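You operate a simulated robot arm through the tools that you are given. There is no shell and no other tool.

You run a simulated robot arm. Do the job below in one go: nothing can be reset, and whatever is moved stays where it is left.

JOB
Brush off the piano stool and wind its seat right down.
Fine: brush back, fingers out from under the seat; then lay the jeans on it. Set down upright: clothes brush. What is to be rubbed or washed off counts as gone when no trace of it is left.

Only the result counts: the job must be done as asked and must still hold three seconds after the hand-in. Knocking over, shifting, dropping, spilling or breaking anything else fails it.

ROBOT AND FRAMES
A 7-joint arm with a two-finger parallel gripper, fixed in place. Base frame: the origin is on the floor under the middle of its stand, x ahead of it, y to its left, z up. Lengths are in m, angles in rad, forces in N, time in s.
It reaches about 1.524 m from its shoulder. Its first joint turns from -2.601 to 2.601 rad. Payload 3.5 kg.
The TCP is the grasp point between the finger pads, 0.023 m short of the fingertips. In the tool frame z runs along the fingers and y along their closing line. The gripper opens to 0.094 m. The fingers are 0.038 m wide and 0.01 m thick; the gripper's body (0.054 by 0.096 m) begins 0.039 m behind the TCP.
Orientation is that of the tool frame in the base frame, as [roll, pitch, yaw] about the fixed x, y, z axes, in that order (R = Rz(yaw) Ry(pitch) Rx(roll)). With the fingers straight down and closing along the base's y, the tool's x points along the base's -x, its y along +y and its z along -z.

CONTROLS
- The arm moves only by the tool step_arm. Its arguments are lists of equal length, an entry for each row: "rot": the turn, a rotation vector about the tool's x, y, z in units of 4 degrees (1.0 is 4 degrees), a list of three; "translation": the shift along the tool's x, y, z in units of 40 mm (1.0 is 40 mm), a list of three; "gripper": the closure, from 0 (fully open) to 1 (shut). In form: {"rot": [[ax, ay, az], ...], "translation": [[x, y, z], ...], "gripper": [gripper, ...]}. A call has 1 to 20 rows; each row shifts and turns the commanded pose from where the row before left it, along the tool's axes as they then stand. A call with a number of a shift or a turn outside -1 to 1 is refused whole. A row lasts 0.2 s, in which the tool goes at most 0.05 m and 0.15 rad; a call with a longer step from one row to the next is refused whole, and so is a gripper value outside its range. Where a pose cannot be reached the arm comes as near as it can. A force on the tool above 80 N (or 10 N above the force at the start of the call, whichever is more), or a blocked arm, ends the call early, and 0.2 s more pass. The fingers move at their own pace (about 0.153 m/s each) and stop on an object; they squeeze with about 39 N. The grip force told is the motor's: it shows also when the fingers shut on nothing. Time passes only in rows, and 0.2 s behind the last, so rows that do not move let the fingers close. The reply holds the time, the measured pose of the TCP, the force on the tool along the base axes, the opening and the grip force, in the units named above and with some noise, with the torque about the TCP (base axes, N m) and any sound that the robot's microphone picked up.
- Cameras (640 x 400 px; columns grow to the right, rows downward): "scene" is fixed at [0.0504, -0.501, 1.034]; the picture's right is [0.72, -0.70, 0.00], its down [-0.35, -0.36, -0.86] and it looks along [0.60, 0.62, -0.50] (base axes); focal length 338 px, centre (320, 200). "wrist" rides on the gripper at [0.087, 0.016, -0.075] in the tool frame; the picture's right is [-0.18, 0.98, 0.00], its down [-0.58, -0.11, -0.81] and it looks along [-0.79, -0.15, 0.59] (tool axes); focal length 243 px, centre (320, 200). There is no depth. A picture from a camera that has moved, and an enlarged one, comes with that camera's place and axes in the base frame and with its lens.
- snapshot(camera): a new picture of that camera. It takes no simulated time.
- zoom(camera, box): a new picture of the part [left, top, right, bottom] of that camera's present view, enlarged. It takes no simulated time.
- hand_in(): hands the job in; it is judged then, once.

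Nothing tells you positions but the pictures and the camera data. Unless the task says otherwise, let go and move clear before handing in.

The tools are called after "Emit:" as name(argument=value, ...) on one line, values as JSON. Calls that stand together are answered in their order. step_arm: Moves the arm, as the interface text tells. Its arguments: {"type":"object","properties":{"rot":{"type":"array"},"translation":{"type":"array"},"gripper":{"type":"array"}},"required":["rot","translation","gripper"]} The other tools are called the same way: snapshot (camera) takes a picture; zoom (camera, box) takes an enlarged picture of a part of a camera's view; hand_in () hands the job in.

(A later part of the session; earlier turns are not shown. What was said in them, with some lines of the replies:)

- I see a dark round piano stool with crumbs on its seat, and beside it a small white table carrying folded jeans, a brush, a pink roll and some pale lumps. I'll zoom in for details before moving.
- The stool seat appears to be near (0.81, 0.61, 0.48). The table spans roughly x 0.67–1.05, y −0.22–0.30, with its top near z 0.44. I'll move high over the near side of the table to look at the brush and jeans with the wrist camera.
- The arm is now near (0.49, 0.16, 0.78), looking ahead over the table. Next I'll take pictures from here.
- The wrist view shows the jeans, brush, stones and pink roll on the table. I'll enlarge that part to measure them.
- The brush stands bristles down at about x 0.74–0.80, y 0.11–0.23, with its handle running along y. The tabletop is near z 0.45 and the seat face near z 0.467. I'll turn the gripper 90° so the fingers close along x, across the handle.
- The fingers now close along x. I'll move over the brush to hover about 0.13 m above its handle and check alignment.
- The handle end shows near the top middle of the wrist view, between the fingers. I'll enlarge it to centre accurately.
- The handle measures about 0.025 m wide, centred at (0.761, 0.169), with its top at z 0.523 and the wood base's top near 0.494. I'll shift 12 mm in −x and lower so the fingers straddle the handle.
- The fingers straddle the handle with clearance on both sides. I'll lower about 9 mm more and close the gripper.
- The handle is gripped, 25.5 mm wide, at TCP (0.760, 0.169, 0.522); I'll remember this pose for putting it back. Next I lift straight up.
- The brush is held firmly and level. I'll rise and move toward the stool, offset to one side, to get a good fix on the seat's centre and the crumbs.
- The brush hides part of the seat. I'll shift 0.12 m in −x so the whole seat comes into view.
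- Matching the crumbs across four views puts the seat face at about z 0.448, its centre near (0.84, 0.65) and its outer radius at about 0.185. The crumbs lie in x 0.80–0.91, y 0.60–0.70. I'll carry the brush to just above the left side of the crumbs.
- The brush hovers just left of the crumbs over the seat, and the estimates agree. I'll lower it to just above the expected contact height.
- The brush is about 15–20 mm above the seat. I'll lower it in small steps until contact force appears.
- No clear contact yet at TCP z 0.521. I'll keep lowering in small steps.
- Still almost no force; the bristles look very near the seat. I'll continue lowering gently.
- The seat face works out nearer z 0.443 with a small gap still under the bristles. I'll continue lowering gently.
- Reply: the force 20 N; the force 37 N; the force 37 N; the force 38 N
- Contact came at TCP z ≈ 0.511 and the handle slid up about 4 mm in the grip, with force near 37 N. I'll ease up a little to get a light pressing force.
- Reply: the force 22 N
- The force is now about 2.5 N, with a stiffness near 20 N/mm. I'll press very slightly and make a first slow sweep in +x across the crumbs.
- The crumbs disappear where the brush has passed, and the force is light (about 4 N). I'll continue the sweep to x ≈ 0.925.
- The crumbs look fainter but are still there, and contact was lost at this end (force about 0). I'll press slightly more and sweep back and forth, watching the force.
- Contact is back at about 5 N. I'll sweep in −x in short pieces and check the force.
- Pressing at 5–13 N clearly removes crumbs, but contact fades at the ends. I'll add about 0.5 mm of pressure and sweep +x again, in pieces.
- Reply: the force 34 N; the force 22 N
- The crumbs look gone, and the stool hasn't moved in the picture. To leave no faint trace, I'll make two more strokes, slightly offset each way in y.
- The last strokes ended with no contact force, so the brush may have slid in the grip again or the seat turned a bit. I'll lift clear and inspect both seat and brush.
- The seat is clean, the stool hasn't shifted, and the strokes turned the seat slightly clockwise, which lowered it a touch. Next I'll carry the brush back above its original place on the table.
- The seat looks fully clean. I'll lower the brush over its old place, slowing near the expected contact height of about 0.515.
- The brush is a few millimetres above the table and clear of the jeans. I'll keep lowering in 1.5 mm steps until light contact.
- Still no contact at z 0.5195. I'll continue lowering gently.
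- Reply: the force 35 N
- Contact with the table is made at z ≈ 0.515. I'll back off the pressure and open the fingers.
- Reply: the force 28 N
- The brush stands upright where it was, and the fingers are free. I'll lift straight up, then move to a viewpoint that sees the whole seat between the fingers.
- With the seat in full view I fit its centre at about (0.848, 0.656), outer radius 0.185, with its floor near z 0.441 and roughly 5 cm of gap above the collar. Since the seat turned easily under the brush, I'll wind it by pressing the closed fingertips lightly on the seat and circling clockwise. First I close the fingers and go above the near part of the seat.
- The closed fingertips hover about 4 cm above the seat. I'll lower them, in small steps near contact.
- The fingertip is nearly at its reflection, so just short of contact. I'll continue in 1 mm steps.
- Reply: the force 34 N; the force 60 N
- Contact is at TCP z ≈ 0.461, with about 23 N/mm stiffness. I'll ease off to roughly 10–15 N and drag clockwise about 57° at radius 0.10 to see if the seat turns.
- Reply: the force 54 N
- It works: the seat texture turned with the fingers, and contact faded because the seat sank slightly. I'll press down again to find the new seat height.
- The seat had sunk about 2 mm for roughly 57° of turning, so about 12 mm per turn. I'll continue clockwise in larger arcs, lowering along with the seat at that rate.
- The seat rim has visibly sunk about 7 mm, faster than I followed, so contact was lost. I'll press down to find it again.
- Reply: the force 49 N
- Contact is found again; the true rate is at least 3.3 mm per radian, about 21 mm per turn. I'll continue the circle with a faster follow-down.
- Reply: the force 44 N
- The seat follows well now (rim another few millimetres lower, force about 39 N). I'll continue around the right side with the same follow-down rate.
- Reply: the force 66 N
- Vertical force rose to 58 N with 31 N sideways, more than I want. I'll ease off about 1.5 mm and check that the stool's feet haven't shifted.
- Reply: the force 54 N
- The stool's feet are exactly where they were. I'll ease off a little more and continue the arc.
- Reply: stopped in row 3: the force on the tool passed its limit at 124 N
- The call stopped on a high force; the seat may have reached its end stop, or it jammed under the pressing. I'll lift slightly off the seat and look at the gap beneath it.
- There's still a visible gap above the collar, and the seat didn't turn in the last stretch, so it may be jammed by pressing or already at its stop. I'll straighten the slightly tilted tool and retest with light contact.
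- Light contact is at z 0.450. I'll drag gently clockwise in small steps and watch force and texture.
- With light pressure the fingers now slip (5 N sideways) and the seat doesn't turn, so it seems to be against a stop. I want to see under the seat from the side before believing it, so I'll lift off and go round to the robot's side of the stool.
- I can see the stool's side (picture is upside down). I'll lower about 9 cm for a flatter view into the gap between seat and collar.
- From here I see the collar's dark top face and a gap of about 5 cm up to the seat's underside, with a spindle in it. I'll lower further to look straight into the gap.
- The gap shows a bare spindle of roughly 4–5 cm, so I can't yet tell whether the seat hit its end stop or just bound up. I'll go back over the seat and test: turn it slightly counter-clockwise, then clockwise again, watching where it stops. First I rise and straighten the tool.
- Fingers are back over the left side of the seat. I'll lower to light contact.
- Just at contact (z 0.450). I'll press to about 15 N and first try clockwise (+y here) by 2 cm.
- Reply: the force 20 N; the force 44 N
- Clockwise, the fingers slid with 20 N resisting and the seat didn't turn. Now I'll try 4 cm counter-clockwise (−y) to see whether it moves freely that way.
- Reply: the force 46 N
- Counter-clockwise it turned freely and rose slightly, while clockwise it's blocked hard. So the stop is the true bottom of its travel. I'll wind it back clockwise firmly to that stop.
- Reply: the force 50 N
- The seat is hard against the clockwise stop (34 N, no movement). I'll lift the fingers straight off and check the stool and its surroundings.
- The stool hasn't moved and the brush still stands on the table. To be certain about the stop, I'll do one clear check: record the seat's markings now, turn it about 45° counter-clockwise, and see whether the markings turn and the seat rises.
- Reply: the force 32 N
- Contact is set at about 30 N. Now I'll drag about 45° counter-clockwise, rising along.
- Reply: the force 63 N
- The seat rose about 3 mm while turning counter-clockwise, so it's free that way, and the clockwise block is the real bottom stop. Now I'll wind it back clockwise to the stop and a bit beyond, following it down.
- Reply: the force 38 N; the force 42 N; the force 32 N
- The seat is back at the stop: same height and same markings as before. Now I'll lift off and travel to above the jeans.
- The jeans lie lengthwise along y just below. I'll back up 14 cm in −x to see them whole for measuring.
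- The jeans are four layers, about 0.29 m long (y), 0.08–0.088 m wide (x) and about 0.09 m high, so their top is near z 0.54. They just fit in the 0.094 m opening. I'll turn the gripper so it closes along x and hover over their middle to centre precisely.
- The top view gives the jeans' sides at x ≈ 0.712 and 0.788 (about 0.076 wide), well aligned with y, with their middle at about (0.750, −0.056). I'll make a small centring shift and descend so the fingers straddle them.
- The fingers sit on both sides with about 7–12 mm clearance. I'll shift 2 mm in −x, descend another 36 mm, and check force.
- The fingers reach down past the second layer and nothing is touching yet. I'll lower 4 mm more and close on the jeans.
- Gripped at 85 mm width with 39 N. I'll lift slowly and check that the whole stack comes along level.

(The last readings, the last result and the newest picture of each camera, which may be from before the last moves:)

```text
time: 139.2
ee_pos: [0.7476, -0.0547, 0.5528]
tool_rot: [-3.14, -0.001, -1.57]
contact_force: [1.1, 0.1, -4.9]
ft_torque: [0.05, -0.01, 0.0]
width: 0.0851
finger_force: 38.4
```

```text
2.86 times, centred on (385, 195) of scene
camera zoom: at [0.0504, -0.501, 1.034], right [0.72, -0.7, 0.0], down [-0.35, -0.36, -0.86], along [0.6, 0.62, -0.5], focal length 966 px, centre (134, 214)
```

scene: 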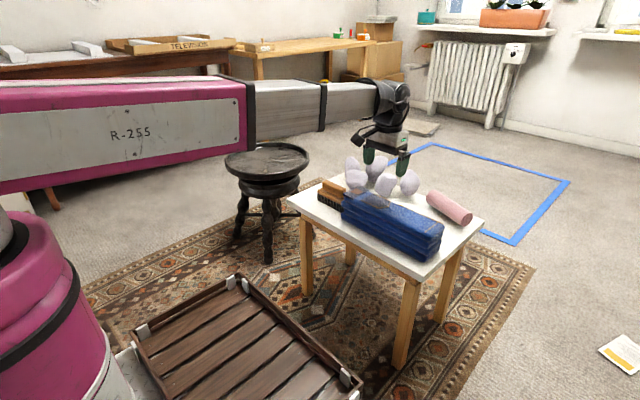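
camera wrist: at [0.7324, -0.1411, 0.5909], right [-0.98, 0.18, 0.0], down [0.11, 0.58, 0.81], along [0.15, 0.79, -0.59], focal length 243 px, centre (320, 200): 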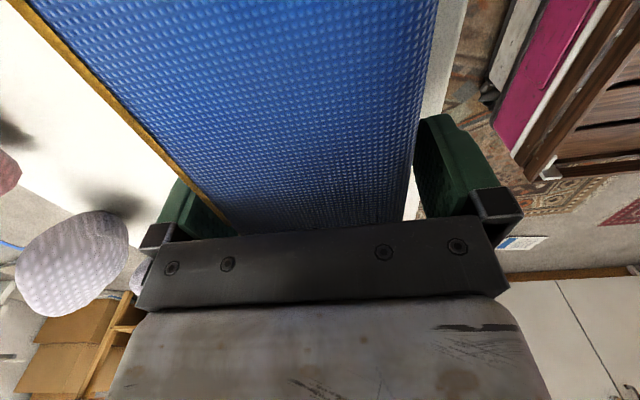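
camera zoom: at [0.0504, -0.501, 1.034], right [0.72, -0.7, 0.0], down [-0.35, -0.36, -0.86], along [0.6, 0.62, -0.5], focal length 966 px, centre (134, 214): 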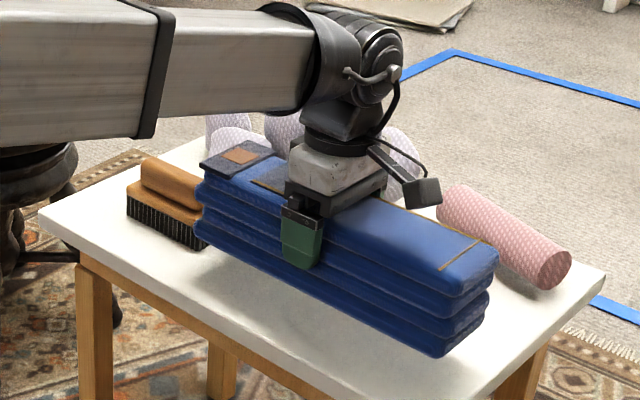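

The stack is lifted whole and level, weighing about 5 N. I'll raise it well clear and carry it over the stool.

Emit:
step_arm(rot=[[0, 0, 0], [0, 0, 0], [0, 0, 0], [0, 0, 0], [0, 0, 0]], translation=[[0, 0, -0.75], [0, 0, -0.9], [0, 0, -0.9], [0, 0, -0.9], [0, 0, -0.3]], gripper=[1, 1, 1, 1, 1])

Emit:
step_arm(rot=[[0, 0, 0], [0, 0, 0], [0, 0, 0], [0, 0, 0], [0, 0, 0], [0, 0, 0], [0, 0, 0], [0, 0, 0], [0, 0, 0], [0, 0, 0], [0, 0, 0], [0, 0, 0], [0, 0, 0], [0, 0, 0], [0, 0, 0], [0, 0, 0], [0, 0, 0], [0, 0, 0], [0, 0, 0], [0, 0, 0]], translation=[[-0.5, -0.07, 0], [-0.889, -0.126, 0], [-0.889, -0.126, 0], [-0.889, -0.126, 0], [-0.889, -0.126, 0], [-0.889, -0.126, 0], [-0.889, -0.126, 0], [-0.889, -0.126, 0], [-0.889, -0.126, 0], [-0.889, -0.126, 0], [-0.889, -0.126, 0], [-0.889, -0.126, 0], [-0.889, -0.126, 0], [-0.889, -0.126, 0], [-0.889, -0.126, 0], [-0.889, -0.126, 0], [-0.889, -0.126, 0], [-0.889, -0.126, 0], [-0.889, -0.126, 0], [-0.4, -0.06, 0]], gripper=[1, 1, 1, 1, 1, 1, 1, 1, 1, 1, 1, 1, 1, 1, 1, 1, 1, 1, 1, 1])

Emit:
snapshot(camera="scene")

Emit:
snapshot(camera="wrist")

```text
time: 140.4
ee_pos: [0.7464, -0.0567, 0.6985]
tool_rot: [-3.14, 0.0, -1.569]
contact_force: [-0.6, -0.2, -6.5]
ft_torque: [0.0, -0.03, -0.01]
width: 0.0849
finger_force: 39.5
```

```text
time: 144.6
ee_pos: [0.8413, 0.6208, 0.7019]
tool_rot: [3.14, -0.001, -1.573]
contact_force: [-0.6, -0.5, -4.7]
ft_torque: [0.05, -0.01, 0.02]
width: 0.0846
finger_force: 39.1
```

```text
taken
```

scene: 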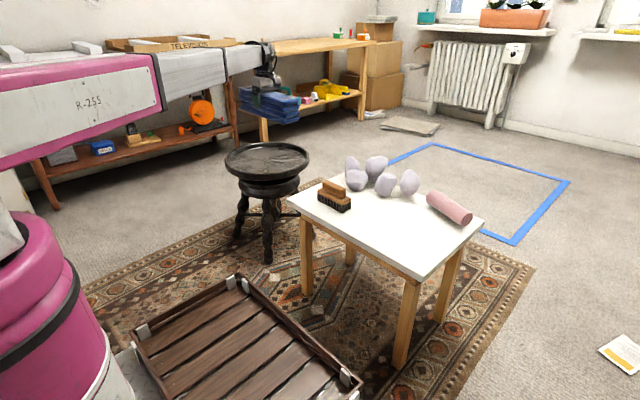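

```text
taken
camera wrist: at [0.8275, 0.5335, 0.7775], right [-0.98, 0.18, 0.0], down [0.11, 0.58, 0.81], along [0.15, 0.79, -0.59], focal length 243 px, centre (320, 200)
```

wrist: 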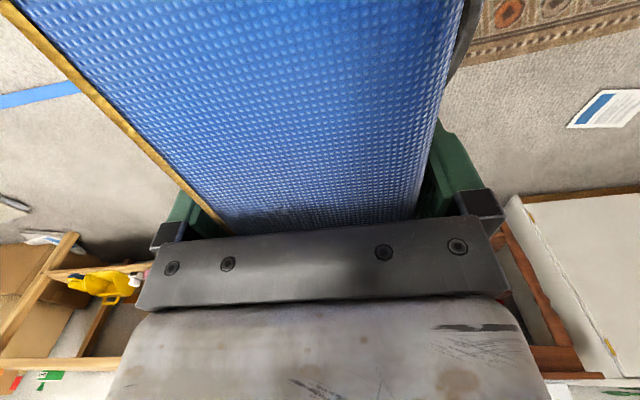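

The brush, stones and roll remain in place on the table, and the jeans are nearly over the seat. I'll centre over (0.848, 0.656) and lower to a few centimetres above the seat.

Emit:
step_arm(rot=[[0, 0, 0], [0, 0, 0], [0, 0, 0]], translation=[[-0.6, -0.12, 0], [-0.25, -0.04, 0], [0, 0, 0]], gripper=[1, 1, 1])

Emit:
step_arm(rot=[[0, 0, 0], [0, 0, 0], [0, 0, 0], [0, 0, 0], [0, 0, 0], [0, 0, 0]], translation=[[0, 0, 0.8], [0, 0, 0.9], [0, 0, 0.9], [0, 0, 0.9], [0, 0, 0.5], [0, 0, 0]], gripper=[1, 1, 1, 1, 1, 1])

Emit:
zoom(camera="scene", box=[200, 80, 340, 190])

Emit:
snapshot(camera="wrist")

```text
time: 145.4
ee_pos: [0.8493, 0.6539, 0.7006]
tool_rot: [-3.141, 0.001, -1.571]
contact_force: [0.8, -0.4, -6.6]
ft_torque: [0.03, 0.0, 0.0]
width: 0.0847
finger_force: 38.7
```

```text
time: 146.8
ee_pos: [0.8462, 0.6551, 0.5383]
tool_rot: [-3.141, 0.001, -1.57]
contact_force: [-0.7, 0.5, -5.5]
ft_torque: [0.0, -0.05, -0.02]
width: 0.085
finger_force: 38.9
```

```text
3.64 times, centred on (270, 135) of scene
camera zoom: at [0.0504, -0.501, 1.034], right [0.72, -0.7, 0.0], down [-0.35, -0.36, -0.86], along [0.6, 0.62, -0.5], focal length 1230 px, centre (502, 436)
```

zoom: 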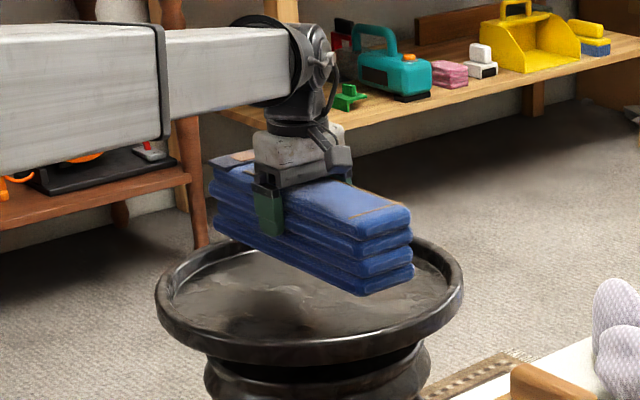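

```text
taken
camera wrist: at [0.8314, 0.5686, 0.6155], right [-0.98, 0.18, 0.0], down [0.11, 0.58, 0.81], along [0.15, 0.79, -0.59], focal length 243 px, centre (320, 200)
```

wrist: 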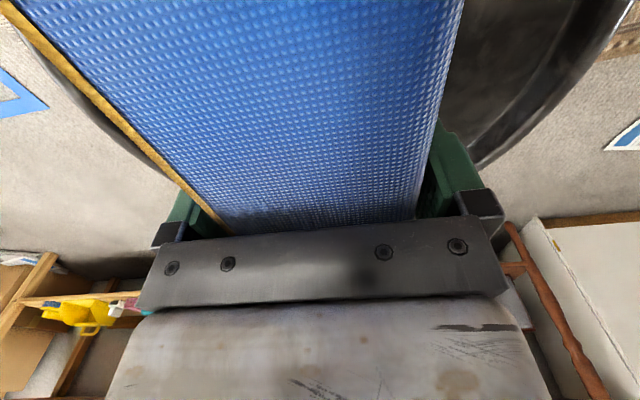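

The jeans hang level over the seat, centred to within a few millimetres. I'll lower them to about a centimetre above the seat floor.

Emit:
step_arm(rot=[[0, 0, 0], [0, 0, 0], [0, 0, 0]], translation=[[0, 0, 0.5], [0, 0, 0.4], [0, 0, 0]], gripper=[1, 1, 1])

Emit:
zoom(camera="scene", box=[210, 100, 330, 185])

```text
time: 147.6
ee_pos: [0.8473, 0.6548, 0.5014]
tool_rot: [-3.142, 0.002, -1.569]
contact_force: [0.4, 0.6, -4.6]
ft_torque: [0.01, -0.03, 0.02]
width: 0.0849
finger_force: 39.5
```

```text
4.71 times, centred on (270, 142) of scene
camera zoom: at [0.0504, -0.501, 1.034], right [0.72, -0.7, 0.0], down [-0.35, -0.36, -0.86], along [0.6, 0.62, -0.5], focal length 1591 px, centre (555, 471)
```

zoom: 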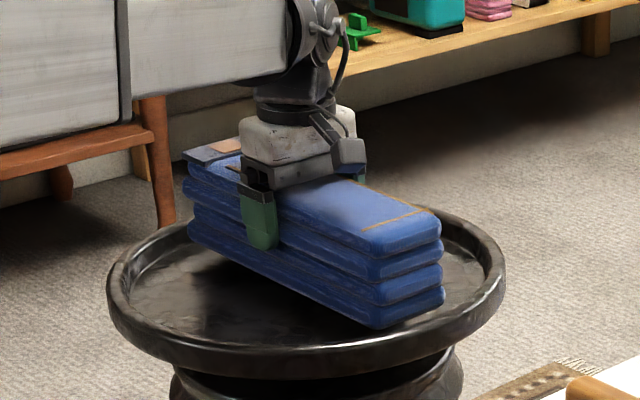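

About 1.5 cm to go, and the ends look inside the rim. I'll lower in small steps to contact.

Emit:
step_arm(rot=[[0, 0, 0], [0, 0, 0], [0, 0, 0]], translation=[[0, 0, 0.1], [0, 0, 0.1], [0, 0, 0]], gripper=[1, 1, 1])

Emit:
step_arm(rot=[[0, 0, 0], [0, 0, 0]], translation=[[0, 0, 0.05], [0, 0, 0]], gripper=[1, 1])

Emit:
step_arm(rot=[[0, 0, 0], [0, 0, 0]], translation=[[0, 0, 0.04], [0, 0, 0]], gripper=[1, 1])

Emit:
zoom(camera="scene", box=[210, 100, 330, 185])

```text
time: 148.4
ee_pos: [0.848, 0.6552, 0.4938]
tool_rot: [-3.141, -0.001, -1.57]
contact_force: [-0.3, 0.7, -5.5]
ft_torque: [-0.01, 0.03, 0.0]
width: 0.0849
finger_force: 38.7
```

```text
time: 149.0
ee_pos: [0.8483, 0.6548, 0.492]
tool_rot: [-3.14, 0.001, -1.571]
contact_force: [0.3, 0.3, -5.3]
ft_torque: [0.04, 0.02, 0.0]
width: 0.0848
finger_force: 39.1
```

```text
time: 149.6
ee_pos: [0.8483, 0.6541, 0.49]
tool_rot: [3.14, -0.001, -1.568]
contact_force: [0.2, 0.9, -5.8]
ft_torque: [0.01, 0.01, -0.04]
width: 0.0849
finger_force: 39.7
```

```text
4.71 times, centred on (270, 142) of scene
camera zoom: at [0.0504, -0.501, 1.034], right [0.72, -0.7, 0.0], down [-0.35, -0.36, -0.86], along [0.6, 0.62, -0.5], focal length 1591 px, centre (555, 471)
```

zoom: 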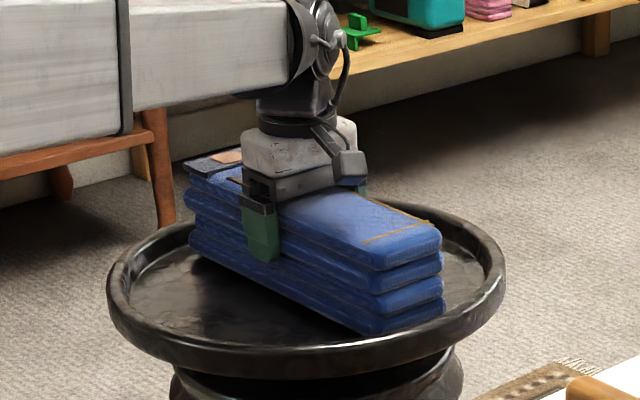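

Still carrying the full weight (about 5.5 N) at z 0.490. I'll continue in 1–1.5 mm steps.

Emit:
step_arm(rot=[[0, 0, 0], [0, 0, 0]], translation=[[0, 0, 0.035], [0, 0, 0]], gripper=[1, 1])

Emit:
step_arm(rot=[[0, 0, 0], [0, 0, 0]], translation=[[0, 0, 0.03], [0, 0, 0]], gripper=[1, 1])

Emit:
step_arm(rot=[[0, 0, 0], [0, 0, 0]], translation=[[0, 0, 0.03], [0, 0, 0]], gripper=[1, 1])

```text
time: 150.2
ee_pos: [0.8484, 0.6552, 0.4899]
tool_rot: [3.141, 0.001, -1.571]
contact_force: [0.0, 0.3, -6.0]
ft_torque: [0.01, -0.01, 0.02]
width: 0.0849
finger_force: 39.3
```

```text
time: 150.8
ee_pos: [0.8481, 0.655, 0.4887]
tool_rot: [3.141, -0.001, -1.57]
contact_force: [0.4, -0.2, -5.1]
ft_torque: [0.02, 0.01, 0.0]
width: 0.0849
finger_force: 39.2
```

```text
time: 151.4
ee_pos: [0.8473, 0.6555, 0.4878]
tool_rot: [3.14, 0.0, -1.569]
contact_force: [-0.2, 0.2, -5.1]
ft_torque: [0.05, -0.03, 0.01]
width: 0.0846
finger_force: 39.1
```

Emit:
step_arm(rot=[[0, 0, 0], [0, 0, 0]], translation=[[0, 0, 0.03], [0, 0, 0]], gripper=[1, 1])

Emit:
step_arm(rot=[[0, 0, 0], [0, 0, 0]], translation=[[0, 0, 0.025], [0, 0, 0]], gripper=[1, 1])

Emit:
step_arm(rot=[[0, 0, 0], [0, 0, 0]], translation=[[0, 0, 0.02], [0, 0, 0]], gripper=[1, 1])

```text
time: 152.0
ee_pos: [0.8484, 0.6561, 0.4877]
tool_rot: [-3.14, 0.0, -1.57]
contact_force: [2.0, 1.3, 1.4]
ft_torque: [-0.47, 0.12, 0.06]
width: 0.0848
finger_force: 38.9
```

```text
time: 152.6
ee_pos: [0.848, 0.6543, 0.487]
tool_rot: [-3.141, 0.0, -1.569]
contact_force: [0.0, 0.7, 18.9]
ft_torque: [-0.94, 0.69, 0.02]
width: 0.0849
finger_force: 39.5
```

```text
time: 153.2
ee_pos: [0.8484, 0.6558, 0.4871]
tool_rot: [-3.141, -0.001, -1.57]
contact_force: [-2.0, -1.2, 30.5]
ft_torque: [-1.02, 0.99, 0.09]
width: 0.0851
finger_force: 39.4
```

The jeans touched down at z ≈ 0.487, just as expected for the seat floor. I'll ease the pressure slightly, open the fingers, and then lift straight out.

Emit:
step_arm(rot=[[0, 0, 0], [0, 0, 0], [0, 0, 0]], translation=[[0, 0, -0.03], [0, 0, 0], [0, 0, 0]], gripper=[1, 1, 1])

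Emit:
step_arm(rot=[[0, 0, 0], [0, 0, 0], [0, 0, 0], [0, 0, 0]], translation=[[0, 0, 0], [0, 0, 0], [0, 0, 0], [0, 0, 0]], gripper=[0, 0, 0, 0])

Emit:
zoom(camera="scene", box=[210, 100, 330, 185])

Emit:
snapshot(camera="wrist")

```text
time: 154.0
ee_pos: [0.8487, 0.6557, 0.4874]
tool_rot: [-3.141, 0.001, -1.569]
contact_force: [-6.0, -4.2, 20.0]
ft_torque: [0.17, 0.32, 0.2]
width: 0.0849
finger_force: 39.0
```

```text
time: 155.0
ee_pos: [0.8483, 0.6555, 0.4869]
tool_rot: [3.141, 0.0, -1.569]
contact_force: [0.2, -0.3, -0.3]
ft_torque: [0.02, -0.02, 0.03]
width: 0.0939
finger_force: 0.1
```

```text
4.71 times, centred on (270, 142) of scene
camera zoom: at [0.0504, -0.501, 1.034], right [0.72, -0.7, 0.0], down [-0.35, -0.36, -0.86], along [0.6, 0.62, -0.5], focal length 1591 px, centre (555, 471)
```

zoom: 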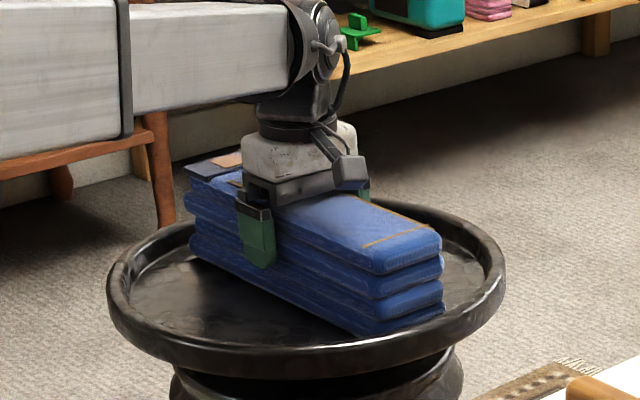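

```text
taken
camera wrist: at [0.8333, 0.5687, 0.5625], right [-0.98, 0.18, 0.0], down [0.11, 0.58, 0.81], along [0.15, 0.79, -0.59], focal length 243 px, centre (320, 200)
```

wrist: 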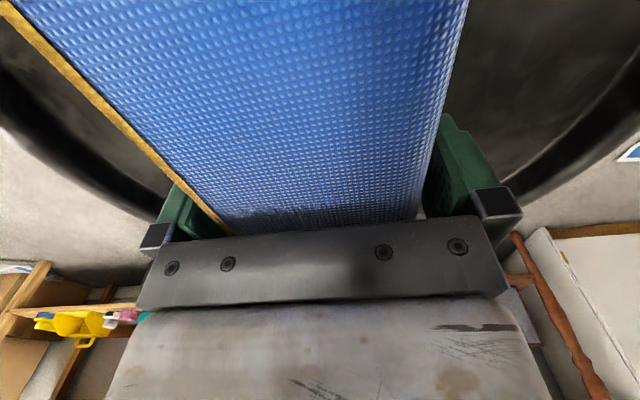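

The fingers are open with a few millimetres clearance on each side. I'll lift straight up slowly, then move well clear.

Emit:
step_arm(rot=[[0, 0, 0], [0, 0, 0], [0, 0, 0], [0, 0, 0], [0, 0, 0]], translation=[[0, 0, -0.2], [0, 0, -0.4], [0, 0, -0.5], [0, 0, -0.6], [0, 0, 0]], gripper=[0, 0, 0, 0, 0])

Emit:
step_arm(rot=[[0, 0, 0], [0, 0, 0], [0, 0, 0], [0, 0, 0], [0, 0, 0], [0, 0, 0], [0, 0, 0], [0, 0, 0], [0, 0, 0], [0, 0, 0], [0, 0, 0], [0, 0, 0], [0, 0, 0]], translation=[[0, 0, -1], [0, 0, -1], [0, 0, -1], [0, 0, -1], [0, 0.95, 0], [0, 0.95, 0], [0, 0.95, 0], [0, 0.95, 0], [0, 0.95, 0], [0, 0.95, 0], [0, 0.95, 0], [0, 0.95, 0], [0, 0, 0]], gripper=[0, 0, 0, 0, 0, 0, 0, 0, 0, 0, 0, 0, 0])

Emit:
snapshot(camera="scene")

Emit:
zoom(camera="scene", box=[210, 110, 340, 270])

Emit:
zoom(camera="scene", box=[285, 145, 495, 285])

Emit:
snapshot(camera="wrist")

```text
time: 156.2
ee_pos: [0.848, 0.6537, 0.5539]
tool_rot: [-3.14, 0.0, -1.571]
contact_force: [-0.1, -0.2, 0.5]
ft_torque: [0.01, 0.0, 0.01]
width: 0.094
finger_force: 0.0
```

```text
time: 159.0
ee_pos: [0.5445, 0.654, 0.7138]
tool_rot: [-3.141, -0.001, -1.572]
contact_force: [-0.1, 0.0, -0.1]
ft_torque: [0.02, 0.03, -0.05]
width: 0.0939
finger_force: 0.1
```

```text
taken
```

scene: 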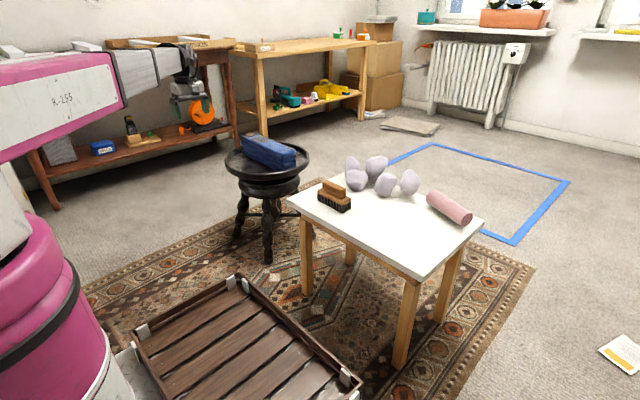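

```text
2.50 times, centred on (275, 190) of scene
camera zoom: at [0.0504, -0.501, 1.034], right [0.72, -0.7, 0.0], down [-0.35, -0.36, -0.86], along [0.6, 0.62, -0.5], focal length 845 px, centre (432, 225)
```

zoom: 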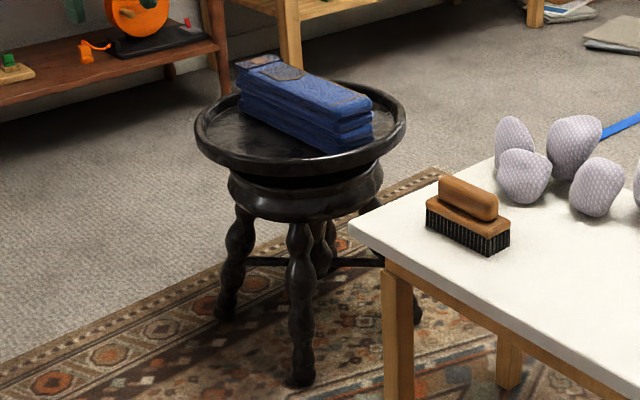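

```text
2.86 times, centred on (390, 215) of scene
camera zoom: at [0.0504, -0.501, 1.034], right [0.72, -0.7, 0.0], down [-0.35, -0.36, -0.86], along [0.6, 0.62, -0.5], focal length 966 px, centre (120, 157)
```

zoom: 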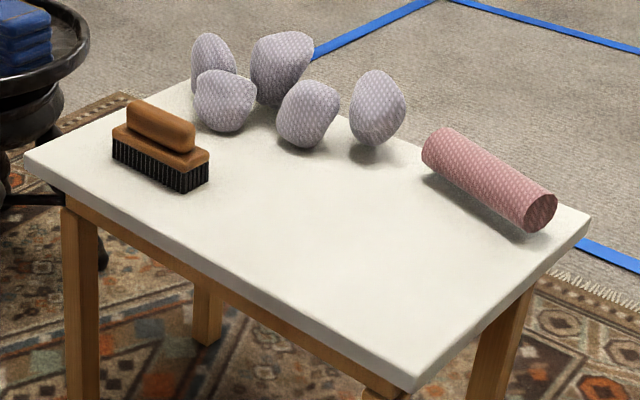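

```text
taken
camera wrist: at [0.5305, 0.5679, 0.7891], right [-0.98, 0.18, 0.0], down [0.11, 0.58, 0.81], along [0.15, 0.79, -0.59], focal length 243 px, centre (320, 200)
```

wrist: 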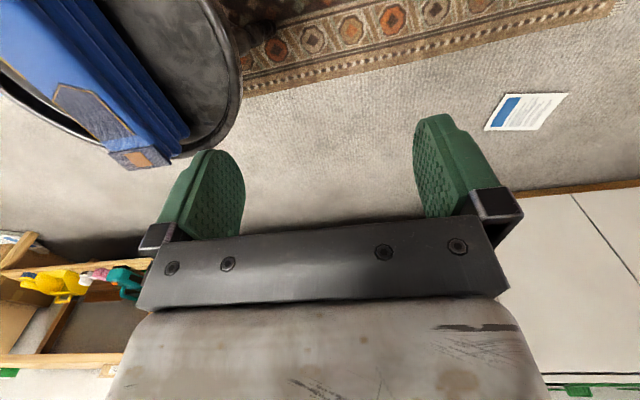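

Everything looks right: the jeans lie in the dish, the brush stands upright on the table, and the stones and roll are untouched. One last check that the seat is still at its lowest.

Emit:
zoom(camera="scene", box=[225, 140, 313, 180])

Emit:
zoom(camera="scene", box=[225, 150, 315, 206])

```text
7.27 times, centred on (269, 160) of scene
camera zoom: at [0.0504, -0.501, 1.034], right [0.72, -0.7, 0.0], down [-0.35, -0.36, -0.86], along [0.6, 0.62, -0.5], focal length 2459 px, centre (691, 491)
```

zoom: 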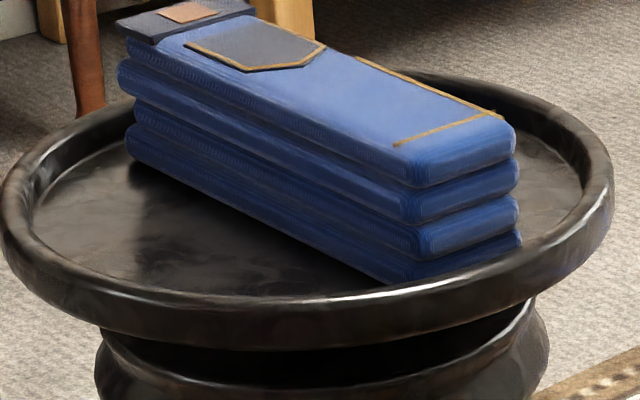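

```text
7.11 times, centred on (270, 178) of scene
camera zoom: at [0.0504, -0.501, 1.034], right [0.72, -0.7, 0.0], down [-0.35, -0.36, -0.86], along [0.6, 0.62, -0.5], focal length 2405 px, centre (676, 356)
```

zoom: 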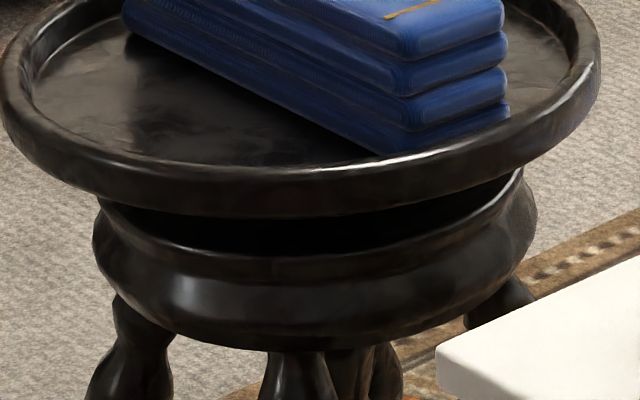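

The seat is still at its lowest stop with the jeans lying flat in it, the crumbs are gone, the brush stands upright in its place, and the arm is clear. I'm handing in.

Emit:
hand_in()

```text
The job is handed in.
```

The piano stool is brushed clean and wound down to its stop, and the jeans are lying on the seat. The job is handed in.

- **Brushing:** No crumbs show on the seat in the close-up pictures. It took several strokes with the clothes brush.
- **Winding:** The seat came down about 14 mm and then would not turn clockwise any further, even with about 34 N pushing it. It turned back and rose freely the other way, so I take that stop as right down. About 5 cm of bare spindle still shows between the seat and the collar. If the seat is meant to meet the collar, it has not got there.
- **Brush:** It stands upright, bristles down, in its old spot on the table.
- **Jeans:** They lie flat inside the rim of the seat, roughly centred.
- **Everything else:** The stool's feet, the stones and the pink roll look unmoved in the pictures. The arm is clear of everything with the gripper open.

While I was winding, one push briefly reached 124 N and the arm stopped itself. The stool had not moved.
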